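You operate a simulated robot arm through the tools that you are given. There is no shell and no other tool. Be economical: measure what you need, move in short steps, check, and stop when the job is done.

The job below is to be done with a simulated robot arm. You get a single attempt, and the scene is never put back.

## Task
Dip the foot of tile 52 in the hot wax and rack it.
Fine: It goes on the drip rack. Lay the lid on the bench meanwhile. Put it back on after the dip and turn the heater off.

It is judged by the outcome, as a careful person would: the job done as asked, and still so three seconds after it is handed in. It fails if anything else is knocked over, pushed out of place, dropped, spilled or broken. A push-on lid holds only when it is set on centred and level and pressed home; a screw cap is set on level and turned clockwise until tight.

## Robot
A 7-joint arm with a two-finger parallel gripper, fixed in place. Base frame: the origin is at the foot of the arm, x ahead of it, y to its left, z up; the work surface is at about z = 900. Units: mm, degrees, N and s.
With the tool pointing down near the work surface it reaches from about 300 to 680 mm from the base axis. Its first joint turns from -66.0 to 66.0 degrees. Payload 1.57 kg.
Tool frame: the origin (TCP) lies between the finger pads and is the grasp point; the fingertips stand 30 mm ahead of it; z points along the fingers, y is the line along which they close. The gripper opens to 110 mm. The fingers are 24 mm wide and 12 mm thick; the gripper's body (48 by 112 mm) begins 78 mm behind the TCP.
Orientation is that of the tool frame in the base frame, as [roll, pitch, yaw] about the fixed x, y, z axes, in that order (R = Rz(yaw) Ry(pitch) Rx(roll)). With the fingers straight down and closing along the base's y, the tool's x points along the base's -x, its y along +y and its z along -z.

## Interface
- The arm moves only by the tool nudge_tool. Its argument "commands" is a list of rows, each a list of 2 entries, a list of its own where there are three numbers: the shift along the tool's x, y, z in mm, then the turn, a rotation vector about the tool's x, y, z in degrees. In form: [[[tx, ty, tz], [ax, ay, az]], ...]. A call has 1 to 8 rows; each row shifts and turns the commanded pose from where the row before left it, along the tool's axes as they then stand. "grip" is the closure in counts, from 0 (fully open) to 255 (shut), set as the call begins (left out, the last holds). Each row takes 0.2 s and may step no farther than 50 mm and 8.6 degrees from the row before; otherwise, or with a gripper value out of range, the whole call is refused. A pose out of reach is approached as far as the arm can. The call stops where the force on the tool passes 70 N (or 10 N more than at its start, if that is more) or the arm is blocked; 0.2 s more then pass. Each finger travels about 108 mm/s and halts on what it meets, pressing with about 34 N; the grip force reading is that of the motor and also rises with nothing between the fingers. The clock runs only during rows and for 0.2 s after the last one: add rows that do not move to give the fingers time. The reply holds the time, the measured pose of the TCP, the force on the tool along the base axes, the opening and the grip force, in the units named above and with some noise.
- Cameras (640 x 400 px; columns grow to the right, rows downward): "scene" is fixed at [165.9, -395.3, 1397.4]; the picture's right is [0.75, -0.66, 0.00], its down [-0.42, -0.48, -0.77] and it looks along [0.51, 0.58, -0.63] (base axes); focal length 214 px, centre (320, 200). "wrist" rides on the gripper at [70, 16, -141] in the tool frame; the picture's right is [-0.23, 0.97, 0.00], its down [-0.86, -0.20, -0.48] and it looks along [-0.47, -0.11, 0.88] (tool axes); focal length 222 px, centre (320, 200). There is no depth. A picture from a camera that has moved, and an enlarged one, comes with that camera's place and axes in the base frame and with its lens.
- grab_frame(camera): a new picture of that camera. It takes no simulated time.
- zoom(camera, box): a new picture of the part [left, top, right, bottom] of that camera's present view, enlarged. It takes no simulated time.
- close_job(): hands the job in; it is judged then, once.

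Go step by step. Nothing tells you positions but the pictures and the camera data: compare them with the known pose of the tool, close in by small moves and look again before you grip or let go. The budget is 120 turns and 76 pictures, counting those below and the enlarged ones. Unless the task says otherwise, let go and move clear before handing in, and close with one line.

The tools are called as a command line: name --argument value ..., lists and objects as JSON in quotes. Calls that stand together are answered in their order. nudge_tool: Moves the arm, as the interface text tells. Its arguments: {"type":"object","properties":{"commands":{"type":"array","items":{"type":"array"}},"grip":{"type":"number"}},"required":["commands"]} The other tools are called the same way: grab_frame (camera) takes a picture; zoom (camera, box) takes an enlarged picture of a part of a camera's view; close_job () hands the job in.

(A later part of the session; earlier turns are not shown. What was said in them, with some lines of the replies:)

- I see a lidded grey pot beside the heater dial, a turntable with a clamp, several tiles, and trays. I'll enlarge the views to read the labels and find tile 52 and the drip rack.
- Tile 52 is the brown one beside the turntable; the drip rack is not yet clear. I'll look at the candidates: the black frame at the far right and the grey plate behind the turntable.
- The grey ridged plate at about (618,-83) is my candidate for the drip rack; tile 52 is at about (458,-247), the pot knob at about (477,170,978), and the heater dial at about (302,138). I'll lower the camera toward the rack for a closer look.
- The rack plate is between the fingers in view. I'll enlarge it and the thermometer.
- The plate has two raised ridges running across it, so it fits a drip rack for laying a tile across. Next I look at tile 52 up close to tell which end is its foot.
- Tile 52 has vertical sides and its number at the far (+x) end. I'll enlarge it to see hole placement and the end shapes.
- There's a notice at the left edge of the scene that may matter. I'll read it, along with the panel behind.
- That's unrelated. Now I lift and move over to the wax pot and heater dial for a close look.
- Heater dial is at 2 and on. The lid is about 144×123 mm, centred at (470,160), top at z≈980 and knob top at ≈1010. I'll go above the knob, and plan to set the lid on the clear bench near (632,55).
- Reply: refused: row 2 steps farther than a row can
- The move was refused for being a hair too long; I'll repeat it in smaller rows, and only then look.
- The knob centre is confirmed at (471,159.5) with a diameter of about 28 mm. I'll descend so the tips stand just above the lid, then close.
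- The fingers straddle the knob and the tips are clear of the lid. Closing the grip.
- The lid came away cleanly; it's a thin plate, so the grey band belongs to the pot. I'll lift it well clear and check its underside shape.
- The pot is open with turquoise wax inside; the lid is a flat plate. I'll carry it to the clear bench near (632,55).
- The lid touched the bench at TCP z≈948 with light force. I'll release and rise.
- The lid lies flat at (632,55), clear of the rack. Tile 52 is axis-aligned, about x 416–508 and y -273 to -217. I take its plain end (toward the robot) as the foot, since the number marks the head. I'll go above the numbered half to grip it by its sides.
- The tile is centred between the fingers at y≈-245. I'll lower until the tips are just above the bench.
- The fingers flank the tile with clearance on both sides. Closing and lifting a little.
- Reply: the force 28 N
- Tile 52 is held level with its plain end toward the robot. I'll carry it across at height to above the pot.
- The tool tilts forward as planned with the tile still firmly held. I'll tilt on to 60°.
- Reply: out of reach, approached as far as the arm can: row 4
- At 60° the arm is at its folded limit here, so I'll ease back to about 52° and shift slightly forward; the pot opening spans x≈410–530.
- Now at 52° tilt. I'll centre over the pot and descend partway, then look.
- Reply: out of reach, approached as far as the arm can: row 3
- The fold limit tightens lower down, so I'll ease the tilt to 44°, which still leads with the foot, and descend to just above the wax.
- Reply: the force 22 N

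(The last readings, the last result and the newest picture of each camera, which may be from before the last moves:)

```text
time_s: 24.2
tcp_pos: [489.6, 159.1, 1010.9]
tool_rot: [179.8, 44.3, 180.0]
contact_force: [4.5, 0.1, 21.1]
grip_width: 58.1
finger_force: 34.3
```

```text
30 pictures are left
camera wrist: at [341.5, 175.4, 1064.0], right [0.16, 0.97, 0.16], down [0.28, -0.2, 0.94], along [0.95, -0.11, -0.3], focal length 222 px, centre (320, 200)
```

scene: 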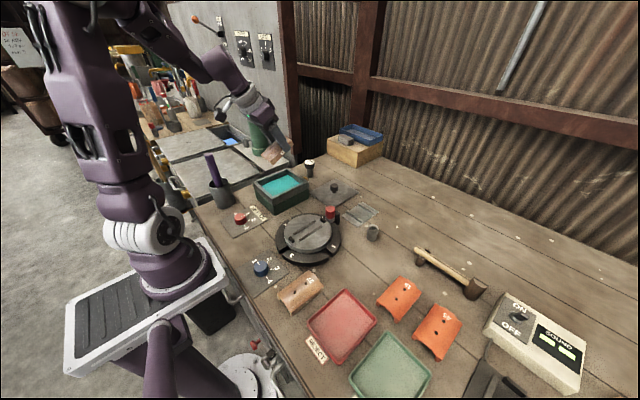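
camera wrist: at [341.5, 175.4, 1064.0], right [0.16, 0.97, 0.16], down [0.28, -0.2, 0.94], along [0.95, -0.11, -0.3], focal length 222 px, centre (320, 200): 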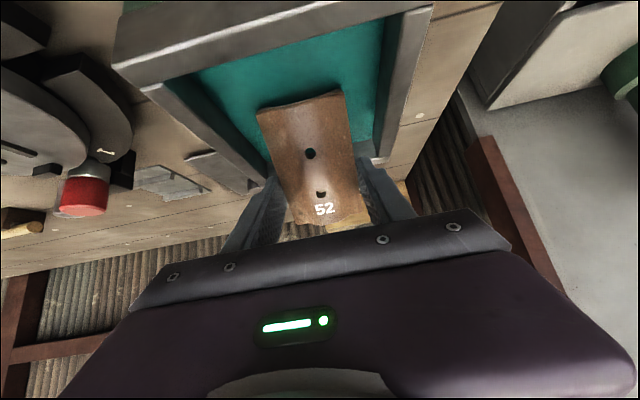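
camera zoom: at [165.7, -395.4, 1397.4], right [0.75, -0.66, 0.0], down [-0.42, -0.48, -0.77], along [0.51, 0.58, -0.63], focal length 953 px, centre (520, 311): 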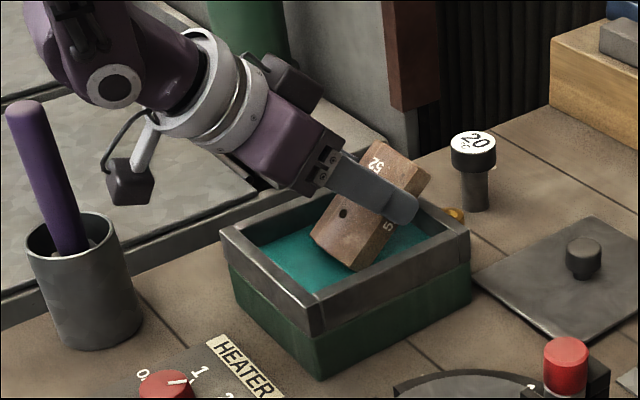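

There's a light contact (21 N) with the foot at about z≈946, probably the pan floor under the wax. I'll back off a hair and look closely at how the foot meets the wax.

nudge_tool --commands '[[[2, 0, -2], [0, 0, 0]]]'

zoom --camera "scene" --box '[255, 160, 300, 200]'

zoom --camera "wrist" --box '[190, 20, 410, 220]'

```text
time_s: 24.6
tcp_pos: [486.1, 160.2, 1011.0]
tool_rot: [179.9, 44.2, 179.9]
contact_force: [8.6, 1.2, 21.3]
grip_width: 57.3
finger_force: 34.0
```

```text
10.00 times, centred on (278, 180) of scene
camera zoom: at [165.9, -395.4, 1397.4], right [0.75, -0.66, 0.0], down [-0.42, -0.48, -0.77], along [0.51, 0.58, -0.63], focal length 2145 px, centre (745, 400)
```

zoom: 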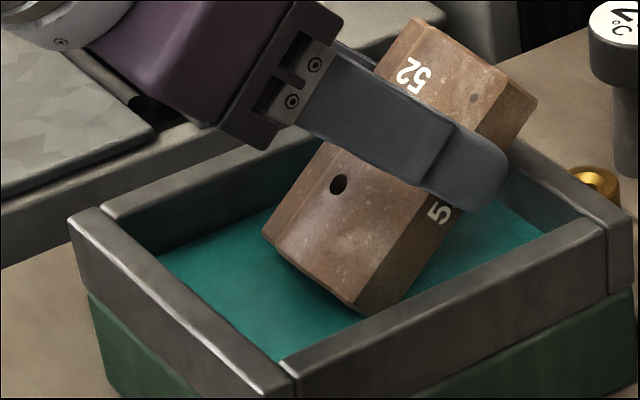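

```text
2.00 times, centred on (300, 120) of wrist
camera zoom: at [338.4, 175.6, 1063.7], right [0.16, 0.97, 0.16], down [0.28, -0.2, 0.94], along [0.95, -0.11, -0.3], focal length 444 px, centre (360, 360)
```

zoom: 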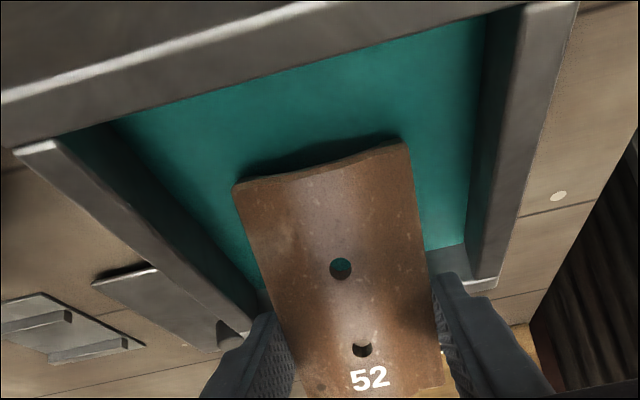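

The foot's lower edge is under the wax and resting on the pan floor (z≈945, wax level ≈960), but at 44° the crown of the foot stays just dry. I'll rise, shift forward in the pot, and tilt steeper so that the whole foot edge goes in.

nudge_tool --commands '[[[-13.9, 0, -14.4], [0, 0, 0]], [[-20.1, 0, 19.5], [0, 0, 0]], [[0, 0, 0], [0, -8, 0]], [[0, 0, 0], [0, -8, 0]]]'

```text
time_s: 25.6
tcp_pos: [521.2, 163.6, 1031.6]
tool_rot: [-179.9, 60.1, -180.0]
contact_force: [0.7, 0.4, -1.5]
grip_width: 57.1
finger_force: 34.0
out of reach, approached as far as the arm can: row 4
```

At 60° the reach is just enough. I'll lower in small steps until the foot nears the floor.

nudge_tool --commands '[[[4.3, 0, 2.5], [0, 0, 0]], [[4.3, 0, 2.5], [0, 0, 0]], [[3.5, 0, 2], [0, 0, 0]]]'

zoom --camera "scene" --box '[250, 150, 310, 200]'

zoom --camera "wrist" --box '[190, 20, 410, 220]'

```text
time_s: 26.4
tcp_pos: [521.1, 164.6, 1018.3]
tool_rot: [-179.9, 60.0, -180.0]
contact_force: [-8.7, -1.7, 11.4]
grip_width: 57.2
finger_force: 33.8
```

```text
8.00 times, centred on (280, 175) of scene
camera zoom: at [165.5, -395.4, 1397.4], right [0.75, -0.66, 0.0], down [-0.42, -0.48, -0.77], along [0.51, 0.58, -0.63], focal length 1716 px, centre (640, 400)
```

zoom: 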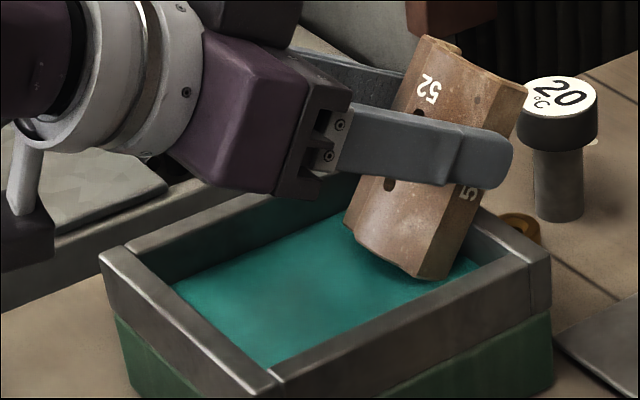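

```text
2.00 times, centred on (300, 120) of wrist
camera zoom: at [364.9, 180.4, 1028.3], right [0.11, 0.97, 0.2], down [0.01, -0.2, 0.98], along [0.99, -0.11, -0.03], focal length 444 px, centre (360, 360)
```

zoom: 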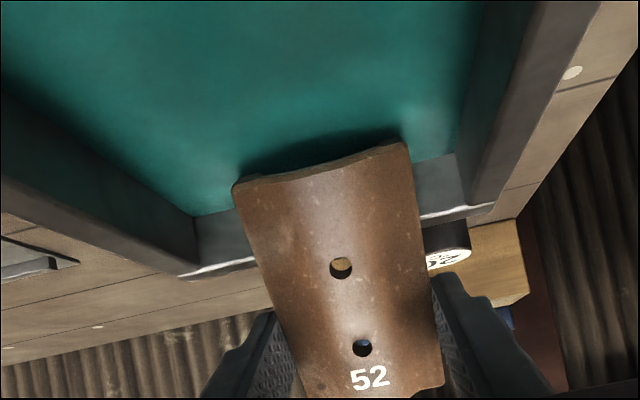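

The foot touches again near z≈950. I'll magnify where the near leg of the foot meets the wax to see whether it is immersed.

zoom --camera "scene" --box '[290, 172, 316, 190]'

zoom --camera "wrist" --box '[290, 60, 350, 110]'

```text
16.00 times, centred on (303, 181) of scene
camera zoom: at [165.5, -395.4, 1397.4], right [0.75, -0.66, 0.0], down [-0.42, -0.48, -0.77], along [0.51, 0.58, -0.63], focal length 3432 px, centre (592, 504)
```

zoom: 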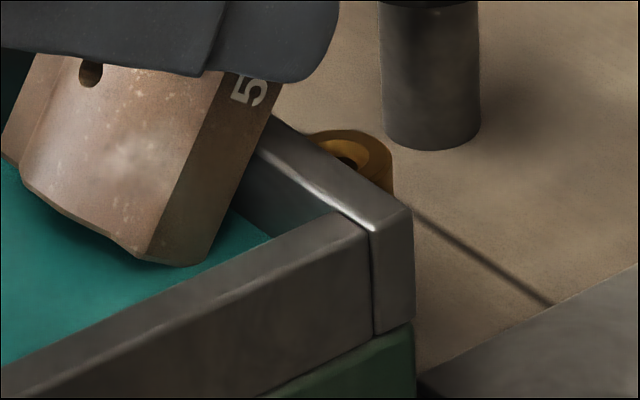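

```text
8.00 times, centred on (320, 85) of wrist
camera zoom: at [364.9, 180.4, 1028.3], right [0.11, 0.97, 0.2], down [0.01, -0.2, 0.98], along [0.99, -0.11, -0.03], focal length 1777 px, centre (320, 1120)
```

zoom: 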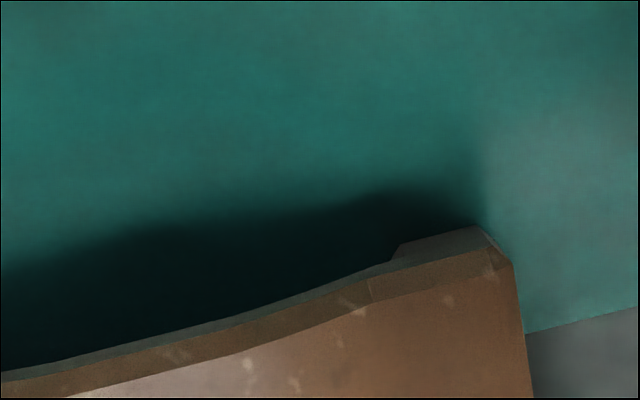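

The foot seems to be resting right at the wax level, and its end face already looks teal. I'll lift the tile out and inspect the foot for a wax coat.

nudge_tool --commands '[[[-15, 0, -9], [0, 0, 0]], [[-25, 0, -14], [0, 0, 0]]]'

zoom --camera "wrist" --box '[240, 60, 360, 140]'

zoom --camera "scene" --box '[260, 130, 320, 190]'

```text
time_s: 27.0
tcp_pos: [519.1, 164.2, 1063.4]
tool_rot: [179.9, 60.0, 180.0]
contact_force: [-0.2, 0.4, -1.3]
grip_width: 57.1
finger_force: 34.1
```

```text
5.00 times, centred on (300, 100) of wrist
camera zoom: at [363.8, 179.4, 1073.6], right [0.11, 0.97, 0.2], down [0.01, -0.2, 0.98], along [0.99, -0.11, -0.04], focal length 1111 px, centre (420, 700)
```

zoom: 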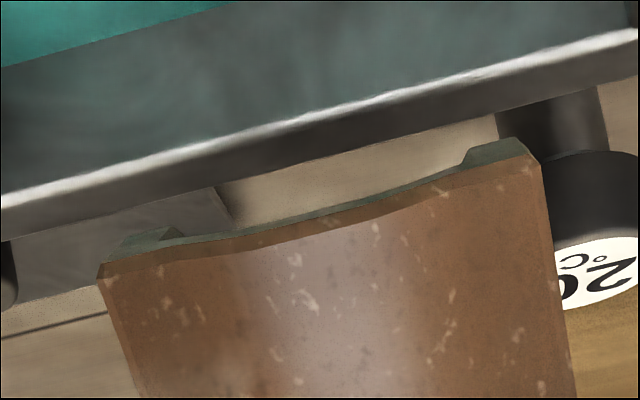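

```text
6.67 times, centred on (290, 160) of scene
camera zoom: at [166.0, -395.3, 1397.4], right [0.75, -0.66, 0.0], down [-0.42, -0.48, -0.77], along [0.51, 0.58, -0.63], focal length 1430 px, centre (520, 467)
```

zoom: 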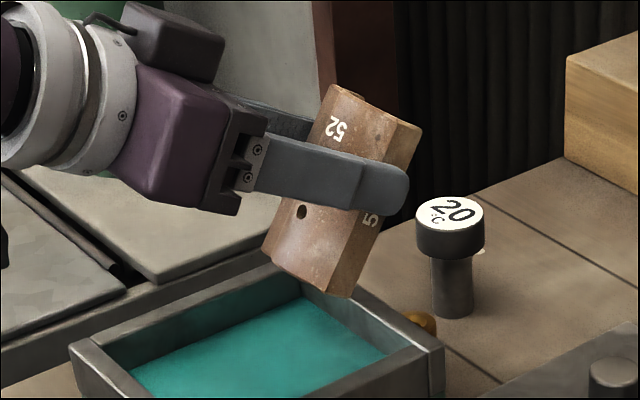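

The whole end face now looks teal, but it could be reflected light. I'll lift away from the pot and level the tile so the scene camera can see the foot's end face directly.

nudge_tool --commands '[[[-34, 0, -20], [0, 8, 0]], [[-20, 0, -20], [0, 8, 0]], [[0, -30, -10], [0, 8, 0]], [[0, -40, 0], [0, 8, 0]], [[0, -40, 0], [0, 8, 0]], [[0, -40, 0], [0, 8, 0]], [[0, -30, 0], [0, 8, 0]]]'

zoom --camera "scene" --box '[270, 90, 370, 180]'

```text
time_s: 28.6
tcp_pos: [509.8, -15.9, 1138.5]
tool_rot: [179.9, 3.8, 180.0]
contact_force: [-0.3, 0.2, -0.4]
grip_width: 57.1
finger_force: 33.6
```

```text
4.44 times, centred on (320, 135) of scene
camera zoom: at [165.9, -395.3, 1397.4], right [0.75, -0.66, 0.0], down [-0.42, -0.48, -0.77], along [0.51, 0.58, -0.63], focal length 953 px, centre (320, 489)
```

zoom: 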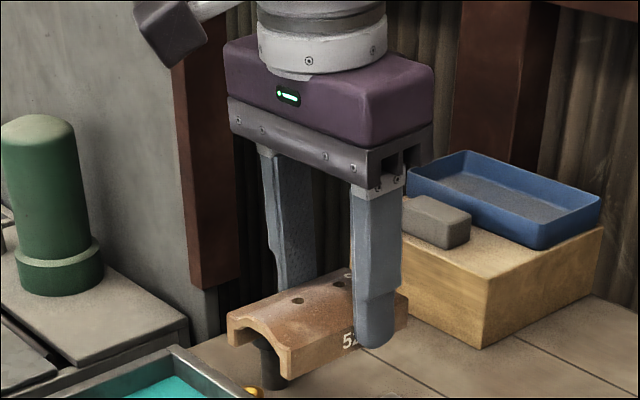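

The foot's end is bare, and the contacts put the pan floor only about 4–5 mm below the wax. The shallow pan is just wider than the tile and fingers, so "foot" must mean the potter's foot: the underside the tile stands on, dipped level. The tile also turned about 4° in the grip, so I'll set it down at its old spot and regrip it level and higher, keeping the fingertips out of the wax.

nudge_tool --commands '[[[6.4, -45.8, -0.4], [0, -0.5, 0]], [[6.4, -45.8, -0.4], [0, 0, 0]], [[6.4, -45.8, -0.4], [0, 0, 0]], [[6.4, -45.8, -0.4], [0, 0, 0]], [[6.4, -45.8, -0.4], [0, 0, 0]], [[3.6, 0, 47.8], [0, 0, 0]], [[3.6, 0, 47.8], [0, 0, 0]], [[3.6, 0, 47.8], [0, 0, 0]]]'

zoom --camera "scene" --box '[320, 200, 430, 300]'

```text
time_s: 30.4
tcp_pos: [476.5, -244.8, 993.0]
tool_rot: [-180.0, 4.5, 179.9]
contact_force: [0.3, -0.2, -2.2]
grip_width: 57.2
finger_force: 34.0
```

```text
4.00 times, centred on (375, 250) of scene
camera zoom: at [165.9, -395.3, 1397.4], right [0.75, -0.66, 0.0], down [-0.42, -0.48, -0.77], along [0.51, 0.58, -0.63], focal length 858 px, centre (100, 0)
```

zoom: 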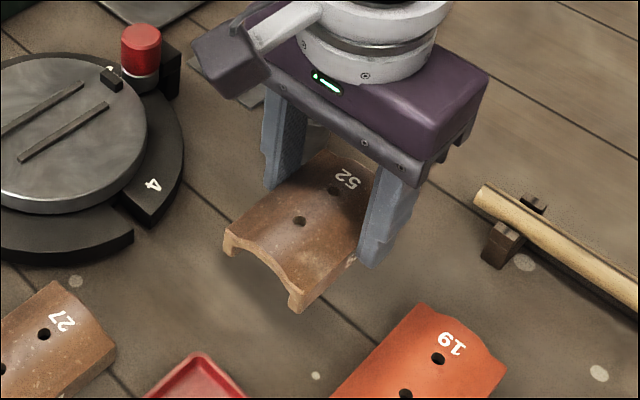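

The tile is above its old spot and level. Lowering it gently to the bench.

nudge_tool --commands '[[[2.3, 0, 30], [0, 0, 0]], [[1.5, 0, 20], [0, 0, 0]], [[0.4, 0, 6], [0, 0, 0]]]'

```text
time_s: 31.2
tcp_pos: [479.6, -244.6, 937.2]
tool_rot: [180.0, 4.5, 179.9]
contact_force: [-0.3, -0.3, -1.0]
grip_width: 57.1
finger_force: 34.4
```

nudge_tool --commands '[[[0, 0, 2], [0, 0, 0]]]'

```text
time_s: 31.6
tcp_pos: [479.4, -245.6, 936.9]
tool_rot: [-179.9, 4.6, -179.9]
contact_force: [0.9, 0.2, -0.5]
grip_width: 57.3
finger_force: 33.9
```

No contact yet; a bit further.

nudge_tool --commands '[[[0, 0, 1.5], [0, 0, 0]], [[0, 0, 1], [0, 0, 0]]]'

```text
time_s: 32.2
tcp_pos: [478.1, -246.5, 933.9]
tool_rot: [-179.9, 4.6, -180.0]
contact_force: [-4.9, 3.2, 27.0]
grip_width: 57.6
finger_force: 34.3
```

It's on the bench. I'll release, level the tool, rise about 7 mm, and shift to the tile's middle before regripping.

nudge_tool --commands '[[[0, 0, -1], [0, 0, 0]], [[0, 0, 0], [0, 0, 0]], [[0, 0, -7], [0, 0, 0]], [[0, 0, 0], [0, 4.6, 0]], [[15, 0, 0], [0, 0, 0]]]' --grip 90

zoom --camera "scene" --box '[320, 220, 430, 310]'

```text
time_s: 33.4
tcp_pos: [462.1, -244.9, 941.7]
tool_rot: [-180.0, -0.1, -180.0]
contact_force: [-0.3, -0.6, -0.3]
grip_width: 71.1
finger_force: 0.1
```

```text
4.44 times, centred on (375, 265) of scene
camera zoom: at [165.9, -395.3, 1397.4], right [0.75, -0.66, 0.0], down [-0.42, -0.48, -0.77], along [0.51, 0.58, -0.63], focal length 953 px, centre (76, -89)
```

zoom: 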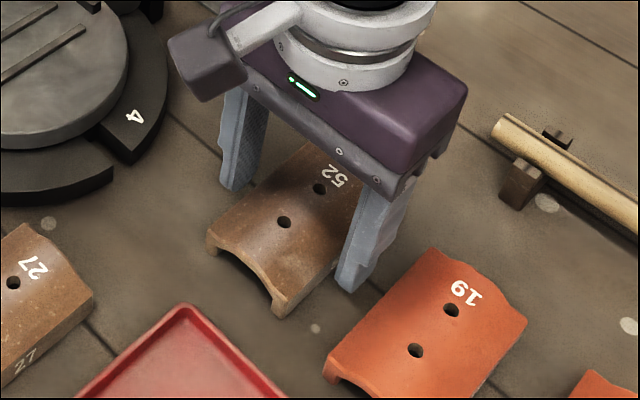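

The tile sits level, about 8 mm farther forward than before. I'll adjust to its middle and close, then lift.

nudge_tool --commands '[[[-6, 0, 0], [0, 0, 0]]]'

nudge_tool --commands '[[[0, 0, 0], [0, 0, 0]], [[0, 0, 0], [0, 0, 0]], [[0, 0, 0], [0, 0, 0]]]' --grip 255

nudge_tool --commands '[[[0, 0, -20], [0, 0, 0]], [[0, 0, -45], [0, 0, 0]], [[0, 0, -45], [0, 0, 0]], [[0, 0, -45], [0, 0, 0]]]'

zoom --camera "scene" --box '[320, 150, 430, 250]'

```text
time_s: 33.8
tcp_pos: [468.7, -244.8, 941.9]
tool_rot: [-180.0, -0.1, -180.0]
contact_force: [0.7, 0.9, -0.1]
grip_width: 71.6
finger_force: 0.0
```

```text
time_s: 34.6
tcp_pos: [469.0, -245.5, 941.3]
tool_rot: [179.9, -0.1, -180.0]
contact_force: [1.5, 0.0, 1.5]
grip_width: 57.0
finger_force: 34.0
```

```text
time_s: 35.6
tcp_pos: [470.0, -244.9, 1096.0]
tool_rot: [179.9, -0.3, -179.9]
contact_force: [-0.5, -0.1, -1.4]
grip_width: 57.0
finger_force: 33.6
```

```text
4.00 times, centred on (375, 200) of scene
camera zoom: at [165.9, -395.3, 1397.4], right [0.75, -0.66, 0.0], down [-0.42, -0.48, -0.77], along [0.51, 0.58, -0.63], focal length 858 px, centre (100, 200)
```

zoom: 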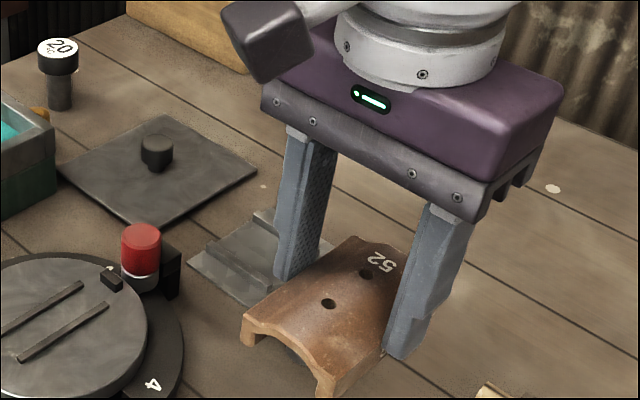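

Tile 52 is level and gripped at its middle with the tips above its foot. Carrying it back over the pot.

nudge_tool --commands '[[[-4, 49, 0], [0, 0, 0]], [[0, 49, 0], [0, 0, 0]], [[0, 49, 0], [0, 0, 0]], [[0, 49, 0], [0, 0, 0]], [[0, 49, 0], [0, 0, 0]], [[0, 49, 0], [0, 0, 0]], [[0, 49, 0], [0, 0, 0]], [[0, 49, 0], [0, 0, 0]]]'

nudge_tool --commands '[[[0, 12.5, 0], [0, 0, 0]], [[0, 0, 40], [0, 0, 0]], [[0, 0, 28], [0, 0, 0]]]'

grab_frame --camera "wrist"

zoom --camera "scene" --box '[240, 130, 320, 210]'

```text
time_s: 37.4
tcp_pos: [470.7, 146.8, 1095.8]
tool_rot: [-179.9, -0.1, -180.0]
contact_force: [-0.2, 0.3, -0.5]
grip_width: 57.3
finger_force: 34.3
```

```text
time_s: 38.2
tcp_pos: [474.2, 160.0, 1028.2]
tool_rot: [180.0, -0.1, -180.0]
contact_force: [0.0, 0.9, -1.6]
grip_width: 57.0
finger_force: 34.1
```

```text
17 pictures are left
camera wrist: at [404.1, 175.6, 1169.8], right [0.23, 0.97, 0.0], down [0.86, -0.2, 0.48], along [0.47, -0.11, -0.88], focal length 222 px, centre (320, 200)
```

wrist: 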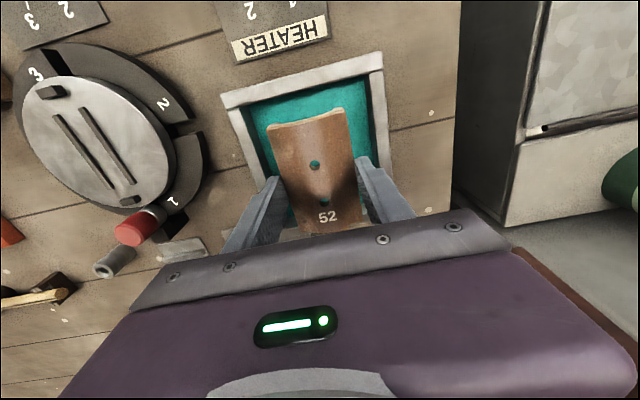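

```text
5.00 times, centred on (280, 170) of scene
camera zoom: at [165.9, -395.3, 1397.4], right [0.75, -0.66, 0.0], down [-0.42, -0.48, -0.77], along [0.51, 0.58, -0.63], focal length 1072 px, centre (520, 350)
```

zoom: 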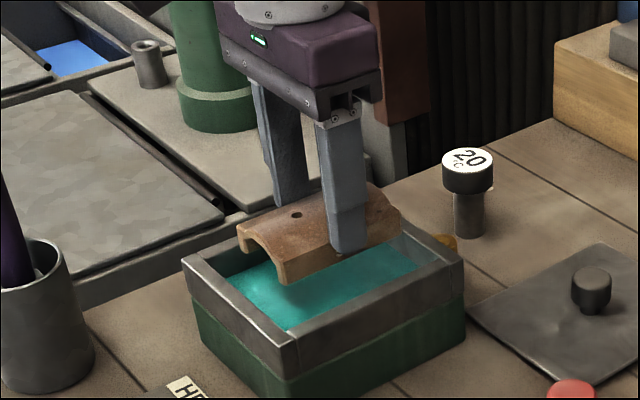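

The tile is centred over the opening with about 11 mm clearance on each end. Lowering to the wax.

nudge_tool --commands '[[[0, -0.5, 18], [0, 0, 0]], [[0, 0, 12], [0, 0, 0]], [[0, 0, 6], [0, 0, 0]]]'

nudge_tool --commands '[[[0, 0, 2], [0, 0, 0]], [[0, 0, 1.5], [0, 0, 0]]]'

```text
time_s: 39.0
tcp_pos: [471.8, 158.4, 992.1]
tool_rot: [-179.9, -0.1, 180.0]
contact_force: [-0.5, 0.8, -1.6]
grip_width: 57.2
finger_force: 34.2
```

```text
time_s: 39.6
tcp_pos: [472.8, 157.4, 988.4]
tool_rot: [-180.0, -0.2, -180.0]
contact_force: [1.0, -1.2, -0.7]
grip_width: 57.3
finger_force: 34.4
```

nudge_tool --commands '[[[0, 0, 1.5], [0, 0, 0]], [[0, 0, 1.5], [0, 0, 0]]]'

zoom --camera "scene" --box '[255, 155, 310, 200]'

```text
time_s: 40.2
tcp_pos: [472.7, 158.5, 985.6]
tool_rot: [-179.9, 0.0, 179.9]
contact_force: [-3.8, -1.5, 25.7]
grip_width: 57.6
finger_force: 34.6
```

```text
8.89 times, centred on (282, 178) of scene
camera zoom: at [165.4, -395.5, 1397.4], right [0.75, -0.66, 0.0], down [-0.42, -0.48, -0.77], along [0.51, 0.58, -0.63], focal length 1906 px, centre (653, 400)
```

zoom: 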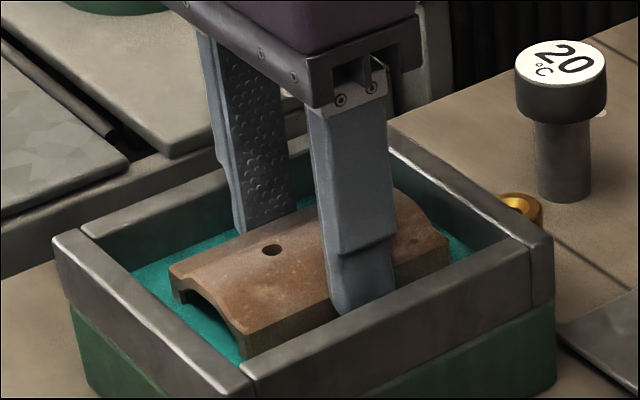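

The tile's foot is down in the wax, level, resting on the pan floor at 26 N. I'll ease off slightly and dwell a moment, then lift slowly and let it drip.

nudge_tool --commands '[[[0, 0, -1], [0, 0, 0]], [[0, 0, 0], [0, 0, 0]], [[0, 0, 0], [0, 0, 0]], [[0, 0, 0], [0, 0, 0]], [[0, 0, 0], [0, 0, 0]], [[0, 0, 0], [0, 0, 0]], [[0, 0, 0], [0, 0, 0]], [[0, 0, 0], [0, 0, 0]]]'

nudge_tool --commands '[[[0, 0, -5], [0, 0, 0]], [[0, 0, -10], [0, 0, 0]], [[0, 0, -15], [0, 0, 0]], [[0, 0, -15], [0, 0, 0]], [[0, 0, 0], [0, 0, 0]], [[0, 0, 0], [0, 0, 0]], [[0, 0, 0], [0, 0, 0]], [[0, 0, 0], [0, 0, 0]]]'

zoom --camera "scene" --box '[250, 145, 310, 200]'

```text
time_s: 42.0
tcp_pos: [472.6, 158.0, 985.6]
tool_rot: [180.0, -0.1, -180.0]
contact_force: [0.0, -0.1, 2.0]
grip_width: 56.8
finger_force: 34.1
```

```text
time_s: 43.8
tcp_pos: [472.4, 159.6, 1031.4]
tool_rot: [180.0, -0.1, 179.9]
contact_force: [0.3, 0.0, -0.8]
grip_width: 57.0
finger_force: 34.0
```

```text
7.27 times, centred on (280, 172) of scene
camera zoom: at [165.9, -395.3, 1397.4], right [0.75, -0.66, 0.0], down [-0.42, -0.48, -0.77], along [0.51, 0.58, -0.63], focal length 1560 px, centre (611, 400)
```

zoom: 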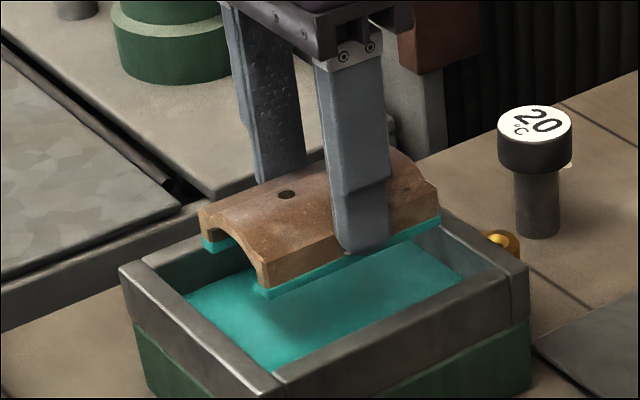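

Confirmed: both sides of the foot now carry a clean teal wax band. Next is the rack, whose plate is centred at about (621,-85) with ridges at x≈593 and 651; I'll carry the tile above it.

nudge_tool --commands '[[[0, 0, -40], [0, 0, 0]], [[-25.6, -40.8, -5], [0, 0, 0]], [[-25.6, -40.8, 0], [0, 0, 0]], [[-25.6, -40.8, 0], [0, 0, 0]], [[-25.6, -40.8, 0], [0, 0, 0]], [[-25.6, -40.8, 0], [0, 0, 0]], [[-25.6, -40.8, 0], [0, 0, 0]], [[0, 0, 45], [0, 0, 0]]]'

nudge_tool --commands '[[[0, 0, 40], [0, 0, 0]], [[0, 0, 15], [0, 0, 0]]]'

zoom --camera "scene" --box '[315, 165, 405, 245]'

grab_frame --camera "wrist"

```text
time_s: 45.6
tcp_pos: [627.0, -87.2, 1031.0]
tool_rot: [-179.9, -0.1, 179.9]
contact_force: [0.1, 0.1, -1.2]
grip_width: 57.0
finger_force: 33.4
```

```text
time_s: 46.2
tcp_pos: [626.9, -86.0, 976.5]
tool_rot: [179.9, -0.1, 179.9]
contact_force: [0.0, -0.1, -0.7]
grip_width: 57.2
finger_force: 34.1
```

```text
5.00 times, centred on (360, 205) of scene
camera zoom: at [165.9, -395.3, 1397.4], right [0.75, -0.66, 0.0], down [-0.42, -0.48, -0.77], along [0.51, 0.58, -0.63], focal length 1072 px, centre (120, 175)
```

zoom: 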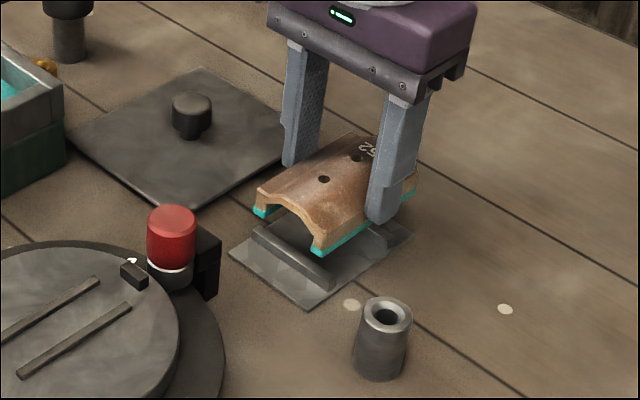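

```text
12 pictures are left
camera wrist: at [557.7, -70.3, 1117.3], right [0.23, 0.97, 0.0], down [0.86, -0.2, 0.48], along [0.47, -0.11, -0.88], focal length 222 px, centre (320, 200)
```

wrist: 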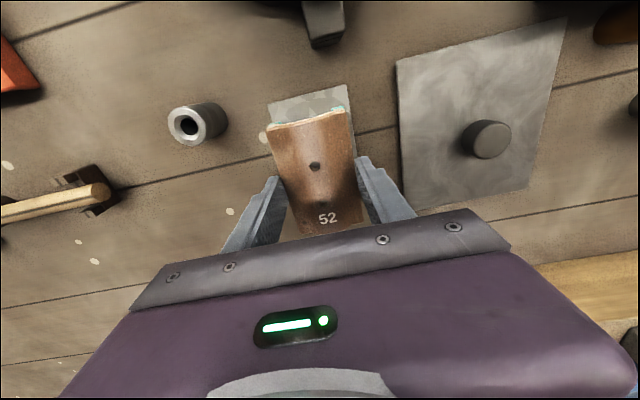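

The tile hangs squarely over the rack. Lowering until it touches the ridges.

nudge_tool --commands '[[[0, 0, 12], [0, 0, 0]], [[0, 0, 6], [0, 0, 0]]]'

nudge_tool --commands '[[[0, 0, 2], [0, 0, 0]], [[0, 0, 2], [0, 0, 0]]]'

```text
time_s: 46.8
tcp_pos: [625.8, -86.8, 958.0]
tool_rot: [179.9, -0.1, -180.0]
contact_force: [0.5, -0.5, -1.0]
grip_width: 57.4
finger_force: 33.9
```

```text
time_s: 47.4
tcp_pos: [626.3, -86.6, 955.4]
tool_rot: [180.0, -0.1, -180.0]
contact_force: [-0.8, -0.2, -1.0]
grip_width: 57.3
finger_force: 34.3
```

nudge_tool --commands '[[[0, 0, 1.5], [0, 0, 0]], [[0, 0, 1.5], [0, 0, 0]]]'

```text
time_s: 48.0
tcp_pos: [626.6, -85.7, 952.1]
tool_rot: [179.9, -0.1, -179.9]
contact_force: [-1.2, 0.5, -0.5]
grip_width: 57.2
finger_force: 33.8
```

nudge_tool --commands '[[[0, 0, 1.5], [0, 0, 0]], [[0, 0, 1.5], [0, 0, 0]]]'

```text
time_s: 48.6
tcp_pos: [626.1, -86.7, 950.3]
tool_rot: [-179.9, 0.1, -179.9]
contact_force: [-5.2, 0.3, 26.2]
grip_width: 57.4
finger_force: 34.2
```

The tile has met the ridges. Releasing and rising, then checking.

nudge_tool --commands '[[[0, 0, -0.7], [0, 0, 0]], [[0, 0, 0], [0, 0, 0]], [[0, 0, 0], [0, 0, 0]]]' --grip 95

nudge_tool --commands '[[[0, 0, -30], [0, 0, 0]], [[0, 0, -45], [0, 0, 0]], [[0, 0, -35], [0, 0, 0]]]'

zoom --camera "scene" --box '[315, 165, 405, 245]'

```text
time_s: 49.4
tcp_pos: [625.8, -85.2, 949.0]
tool_rot: [-180.0, -0.2, -180.0]
contact_force: [0.1, -0.1, 0.2]
grip_width: 69.1
finger_force: 0.1
```

```text
time_s: 50.2
tcp_pos: [626.1, -87.3, 1060.6]
tool_rot: [-180.0, -0.3, 180.0]
contact_force: [0.3, -0.6, 0.2]
grip_width: 69.0
finger_force: 0.0
```

```text
5.00 times, centred on (360, 205) of scene
camera zoom: at [165.9, -395.3, 1397.4], right [0.75, -0.66, 0.0], down [-0.42, -0.48, -0.77], along [0.51, 0.58, -0.63], focal length 1072 px, centre (120, 175)
```

zoom: 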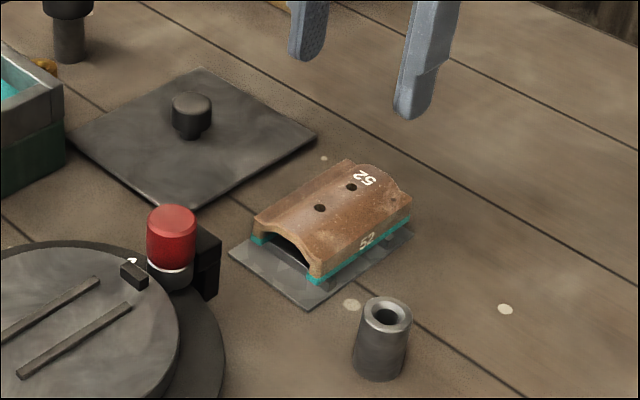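

The tile sits squarely on the rack with the waxed foot down. Now back for the lid, whose knob is at about (632,54.5).

nudge_tool --commands '[[[-2, 47.2, 0], [0, 0, 0]], [[-2, 47.2, 0], [0, 0, 0]], [[-2, 47, 0], [0, 0, 0]], [[0, 0, 45], [0, 0, 0]], [[0, 0, 40], [0, 0, 0]], [[0, 0, 25], [0, 0, 0]]]'

nudge_tool --commands '[[[0, 0, 2], [0, 0, 0]], [[0, 0, 0], [0, 0, 0]], [[0, 0, 0], [0, 0, 0]]]' --grip 255

```text
time_s: 51.6
tcp_pos: [633.2, 55.9, 947.3]
tool_rot: [-179.9, -0.1, -179.9]
contact_force: [0.6, 0.2, -1.0]
grip_width: 69.2
finger_force: 0.0
```

```text
time_s: 52.4
tcp_pos: [632.6, 55.4, 946.4]
tool_rot: [179.9, -0.2, 179.9]
contact_force: [-0.3, -0.9, 3.6]
grip_width: 28.9
finger_force: 34.2
```

The knob is gripped again. Lifting the lid and carrying it back above the pot.

nudge_tool --commands '[[[0, 0, -40], [0, 0, 0]], [[0, 0, -45], [0, 0, 0]], [[0, 0, -45], [0, 0, 0]], [[20, 13, -25], [0, 0, 0]], [[35.5, 22.6, 0], [0, 0, 0]], [[35.5, 22.6, 0], [0, 0, 0]], [[35.5, 22.6, 0], [0, 0, 0]], [[35.5, 22.6, 0], [0, 0, 0]]]'

nudge_tool --commands '[[[0, 0, 35], [0, 0, 0]], [[0, 0, 25], [0, 0, 0]]]'

zoom --camera "scene" --box '[240, 130, 320, 210]'

zoom --camera "wrist" --box '[210, 50, 430, 210]'

```text
time_s: 54.2
tcp_pos: [469.5, 158.3, 1102.1]
tool_rot: [-179.9, -0.1, -180.0]
contact_force: [-0.6, -0.5, -1.6]
grip_width: 28.8
finger_force: 34.1
```

```text
time_s: 54.8
tcp_pos: [469.0, 157.7, 1042.3]
tool_rot: [180.0, -0.1, -179.9]
contact_force: [0.4, 0.2, -2.3]
grip_width: 28.7
finger_force: 33.8
```

```text
5.00 times, centred on (280, 170) of scene
camera zoom: at [166.0, -395.3, 1397.4], right [0.75, -0.66, 0.0], down [-0.42, -0.48, -0.77], along [0.51, 0.58, -0.63], focal length 1072 px, centre (520, 350)
```

zoom: 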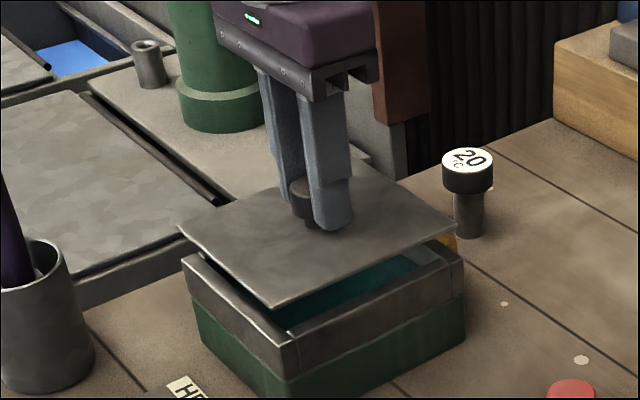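

```text
2.50 times, centred on (320, 130) of wrist
camera zoom: at [401.8, 173.9, 1183.5], right [0.23, 0.97, 0.0], down [0.86, -0.2, 0.48], along [0.46, -0.11, -0.88], focal length 555 px, centre (320, 375)
```

zoom: 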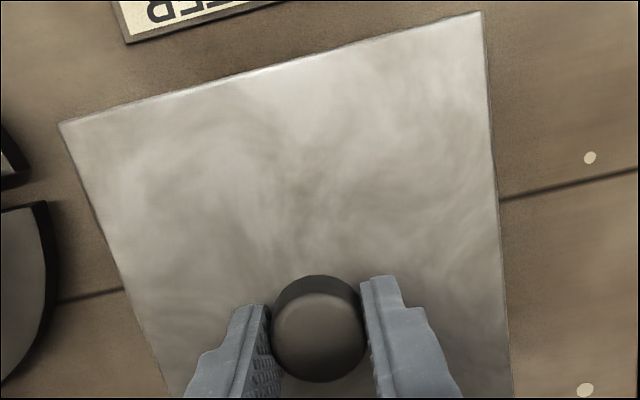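

The lid hangs level; comparing its corners with the rim, it needs about +2 mm in x and +1 mm in y. I'll correct that and lower it to the rim.

nudge_tool --commands '[[[-2, 1, 0], [0, 0, 0]], [[0, 0, 10], [0, 0, 0]], [[0, 0, 6], [0, 0, 0]]]'

nudge_tool --commands '[[[0, 0, 3], [0, 0, 0]], [[0, 0, 2], [0, 0, 0]]]'

```text
time_s: 55.6
tcp_pos: [472.8, 160.2, 1027.9]
tool_rot: [-180.0, -0.1, -180.0]
contact_force: [-0.4, -0.3, -2.3]
grip_width: 29.0
finger_force: 34.1
```

```text
time_s: 56.2
tcp_pos: [472.4, 159.5, 1021.8]
tool_rot: [180.0, -0.1, -179.9]
contact_force: [-0.8, -0.5, -2.5]
grip_width: 28.8
finger_force: 33.9
```

No contact yet; continuing down in small steps.

nudge_tool --commands '[[[0.5, -0.4, 2], [0, 0, 0]], [[0, 0, 2], [0, 0, 0]]]'

nudge_tool --commands '[[[0, 0, 1.5], [0, 0, 0]], [[0, 0, 1.5], [0, 0, 0]]]'

```text
time_s: 56.8
tcp_pos: [473.4, 157.7, 1017.1]
tool_rot: [-180.0, -0.1, 179.9]
contact_force: [-0.4, -0.1, -1.6]
grip_width: 28.8
finger_force: 34.1
```

```text
time_s: 57.4
tcp_pos: [471.7, 158.7, 1015.2]
tool_rot: [-179.9, 0.1, -180.0]
contact_force: [-5.2, -2.0, 26.8]
grip_width: 28.7
finger_force: 34.4
```

It seated at about the original height. I'll press it home a little more firmly and look.

nudge_tool --commands '[[[0, 0, 1], [0, 0, 0]], [[0, 0, 0.5], [0, 0, 0]]]'

zoom --camera "scene" --box '[240, 130, 320, 210]'

```text
time_s: 58.0
tcp_pos: [473.1, 158.7, 1013.0]
tool_rot: [179.8, 0.0, 179.9]
contact_force: [0.3, -0.8, 26.7]
grip_width: 28.9
finger_force: 34.0
```

```text
5.00 times, centred on (280, 170) of scene
camera zoom: at [165.5, -395.4, 1397.4], right [0.75, -0.66, 0.0], down [-0.42, -0.48, -0.77], along [0.51, 0.58, -0.63], focal length 1072 px, centre (520, 350)
```

zoom: 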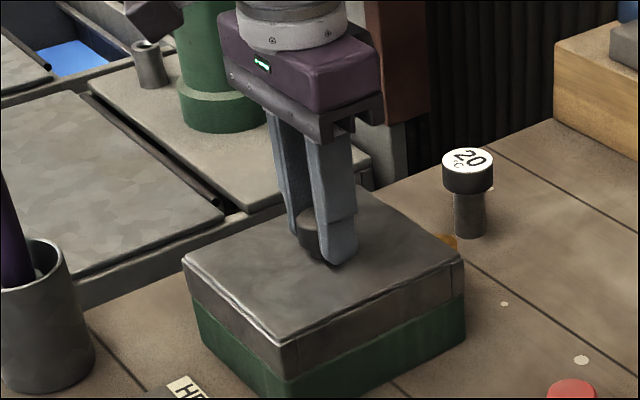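

The lid lies flush and centred on the pot. I'll release, then press once on the knob top with closed fingers to be sure it is home.

nudge_tool --commands '[[[0, 0, -1.5], [0, 0, 0]], [[0, 0, 0], [0, 0, 0]], [[0, 0, -30], [0, 0, 0]], [[0, 0, -20], [0, 0, 0]]]' --grip 120

nudge_tool --commands '[[[0, 0, 0], [0, 0, 0]], [[0, 0, 0], [0, 0, 0]], [[0, 0, 12], [0, 0, 0]], [[0, 0, 4], [0, 0, 0]]]' --grip 255

nudge_tool --commands '[[[0, 0, 3], [0, 0, 0]], [[0, 0, 3], [0, 0, 0]]]'

```text
time_s: 59.0
tcp_pos: [471.8, 158.9, 1063.9]
tool_rot: [-180.0, -0.2, -179.9]
contact_force: [0.0, 0.5, 0.7]
grip_width: 58.3
finger_force: 0.1
```

```text
time_s: 60.0
tcp_pos: [471.1, 160.1, 1048.3]
tool_rot: [-179.9, -0.1, -180.0]
contact_force: [0.8, 0.6, 0.2]
grip_width: 0.1
finger_force: 21.7
```

```text
time_s: 60.6
tcp_pos: [472.9, 159.6, 1042.8]
tool_rot: [-180.0, -0.1, -179.9]
contact_force: [0.2, -0.3, -0.4]
grip_width: 0.1
finger_force: 21.5
```

nudge_tool --commands '[[[0, 0, 2], [0, 0, 0]], [[0, 0, 2], [0, 0, 0]], [[0, 0, 1.5], [0, 0, 0]], [[0, 0, 1.5], [0, 0, 0]]]'

```text
time_s: 61.7
tcp_pos: [473.3, 159.5, 1039.0]
tool_rot: [179.8, 0.4, 180.0]
contact_force: [-4.0, -1.5, 12.9]
grip_width: 0.0
finger_force: 21.3
stopped in row 4: the force on the tool passed its limit (the readings are from after the stop); the commanded pose is now the measured one
```

The lid took a firm press without moving. Next is the heater dial at about (300,144.5), top z≈924; from 2 to OFF is about 120° counter-clockwise seen from above. I'll rise, open, move above it and look.

nudge_tool --commands '[[[0, 0, -45], [0, 0, 0]], [[43.2, -3.8, 0], [0, 0, 0]], [[43.2, -3.8, 0], [0, 0, 0]], [[43.2, -3.8, 0], [0, 0, 0]], [[43.2, -3.8, 0], [0, 0, 0]]]' --grip 120

nudge_tool --commands '[[[0, 0, 40], [0, 0, 0]], [[0, 0, 40], [0, 0, 0]], [[0, 0, 25], [0, 0, 0]]]'

grab_frame --camera "wrist"

```text
time_s: 62.9
tcp_pos: [300.6, 144.7, 1082.8]
tool_rot: [179.8, 0.3, -180.0]
contact_force: [-0.1, -0.4, -0.2]
grip_width: 58.2
finger_force: 0.0
```

```text
time_s: 63.7
tcp_pos: [300.2, 143.2, 977.5]
tool_rot: [179.9, 0.3, 180.0]
contact_force: [-0.3, -0.5, -0.7]
grip_width: 58.0
finger_force: 0.1
```

```text
7 pictures are left
camera wrist: at [230.7, 159.6, 1118.5], right [0.23, 0.97, 0.0], down [0.85, -0.2, 0.48], along [0.47, -0.11, -0.88], focal length 222 px, centre (320, 200)
```

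wrist: 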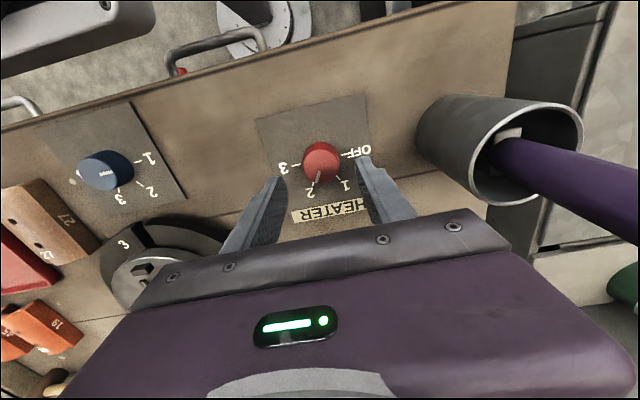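

The dial is just ahead of the fingers. One enlargement to fix its centre precisely.

zoom --camera "wrist" --box '[260, 110, 380, 210]'

```text
4.00 times, centred on (320, 160) of wrist
camera zoom: at [230.7, 159.6, 1118.5], right [0.23, 0.97, 0.0], down [0.85, -0.2, 0.48], along [0.47, -0.11, -0.88], focal length 888 px, centre (320, 360)
```

zoom: 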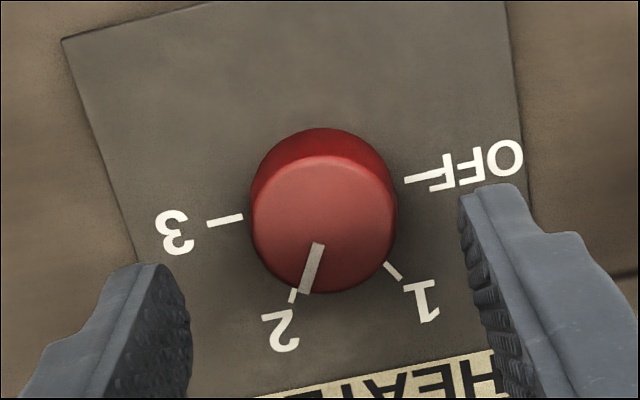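

The dial centre is confirmed at (300,144), diameter about 33 mm. Descending around it and gripping.

nudge_tool --commands '[[[0, 0.8, 20], [0, 0, 0]], [[0, 0, 12], [0, 0, 0]], [[0, 0, 3], [0, 0, 0]]]'

nudge_tool --commands '[[[0, 0, 0], [0, 0, 0]], [[0, 0, 0], [0, 0, 0]], [[0, 0, 0], [0, 0, 0]]]' --grip 255

```text
time_s: 64.5
tcp_pos: [300.1, 145.2, 942.5]
tool_rot: [179.9, 0.4, 180.0]
contact_force: [-0.6, 0.1, -0.3]
grip_width: 58.1
finger_force: 0.1
```

```text
time_s: 65.3
tcp_pos: [299.9, 145.7, 942.3]
tool_rot: [180.0, 0.2, 180.0]
contact_force: [0.2, -3.1, -7.3]
grip_width: 34.3
finger_force: 41.9
```

The dial is gripped (34 mm). Turning counter-clockwise by the first 60°.

nudge_tool --commands '[[[0, 0, 0], [0, 0, -8.5]], [[0, 0, 0], [0, 0, -8.5]], [[0, 0, 0], [0, 0, -8.5]], [[0, 0, 0], [0, 0, -8.5]], [[0, 0, 0], [0, 0, -8.5]], [[0, 0, 0], [0, 0, -8.5]], [[0, 0, 0], [0, 0, -8.5]]]'

```text
time_s: 66.9
tcp_pos: [299.7, 145.4, 942.6]
tool_rot: [-179.7, 0.2, -120.2]
contact_force: [-7.5, -3.2, 3.3]
grip_width: 34.2
finger_force: 42.2
```

It turned smoothly by 60°. Continuing by the second 60°.

nudge_tool --commands '[[[0, 0, 0], [0, 0, -8.5]], [[0, 0, 0], [0, 0, -8.5]], [[0, 0, 0], [0, 0, -8.5]], [[0, 0, 0], [0, 0, -8.5]], [[0, 0, 0], [0, 0, -8.5]], [[0, 0, 0], [0, 0, -8.5]], [[0, 0, 0], [0, 0, -8.5]]]'

zoom --camera "scene" --box '[210, 185, 290, 245]'

```text
time_s: 68.5
tcp_pos: [299.6, 146.3, 942.8]
tool_rot: [-179.8, 0.0, -60.9]
contact_force: [-22.8, 5.8, -1.8]
grip_width: 34.4
finger_force: 41.8
```

```text
6.67 times, centred on (250, 215) of scene
camera zoom: at [165.4, -395.1, 1397.5], right [0.75, -0.66, 0.0], down [-0.42, -0.48, -0.77], along [0.51, 0.58, -0.63], focal length 1430 px, centre (787, 100)
```

zoom: 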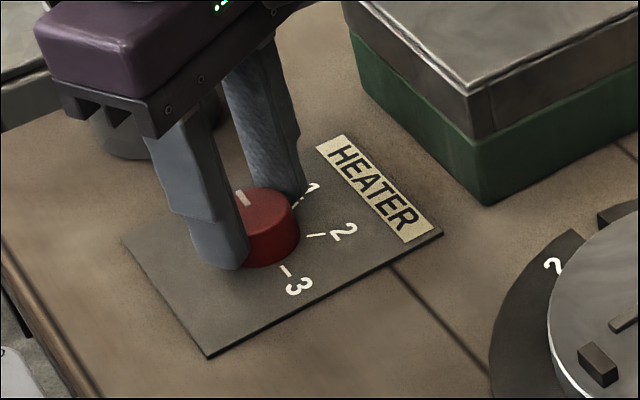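

The pointer now faces OFF. Releasing and rising straight up to check.

nudge_tool --commands '[[[0, 0, 0], [0, 0, 0]], [[0, 0, 0], [0, 0, 0]], [[0, 0, -30], [0, 0, 0]], [[0, 0, -45], [0, 0, 0]], [[0, 0, -45], [0, 0, 0]], [[0, 0, -45], [0, 0, 0]]]' --grip 120

zoom --camera "scene" --box '[210, 185, 290, 245]'

grab_frame --camera "scene"

```text
time_s: 69.9
tcp_pos: [298.0, 145.5, 1109.2]
tool_rot: [-179.8, 0.1, -61.0]
contact_force: [-0.2, -0.6, 0.3]
grip_width: 58.1
finger_force: 0.1
```

```text
6.67 times, centred on (250, 215) of scene
camera zoom: at [165.9, -395.3, 1397.4], right [0.75, -0.66, 0.0], down [-0.42, -0.48, -0.77], along [0.51, 0.58, -0.63], focal length 1430 px, centre (787, 100)
```

zoom: 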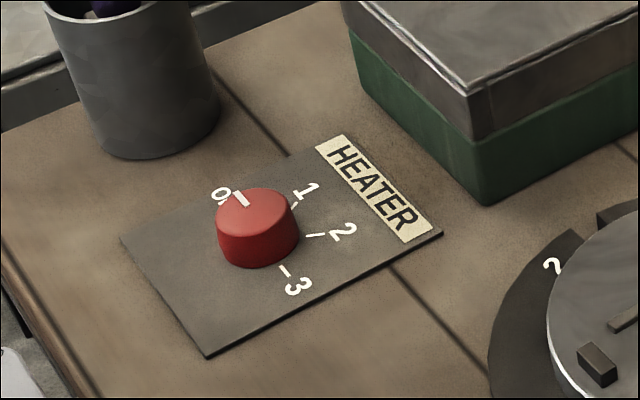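

```text
3 pictures are left
```

scene: 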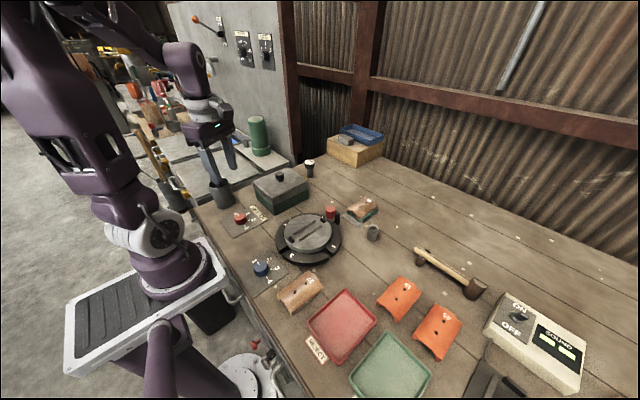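

The dial reads OFF, the lid is on, and the tile is on the rack. One last look at lid and tile before handing in.

zoom --camera "scene" --box '[245, 155, 395, 235]'

```text
4.27 times, centred on (320, 195) of scene
camera zoom: at [165.9, -395.3, 1397.4], right [0.75, -0.66, 0.0], down [-0.42, -0.48, -0.77], along [0.51, 0.58, -0.63], focal length 915 px, centre (320, 221)
```

zoom: 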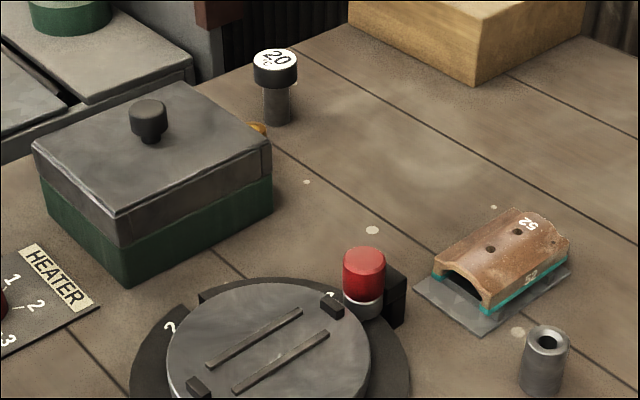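

The lid is flush and centred, the waxed tile is on the drip rack, the heater is off and the arm is clear. Handing in.

close_job

```text
The job is handed in.
```

Tile 52's foot (the underside it stands on) is waxed and the tile is on the drip rack. The lid is back on the wax pot and pressed down, and the heater is off. Before the level dip I tried it end-first; that touched the pan floor and left no visible wax on the end.
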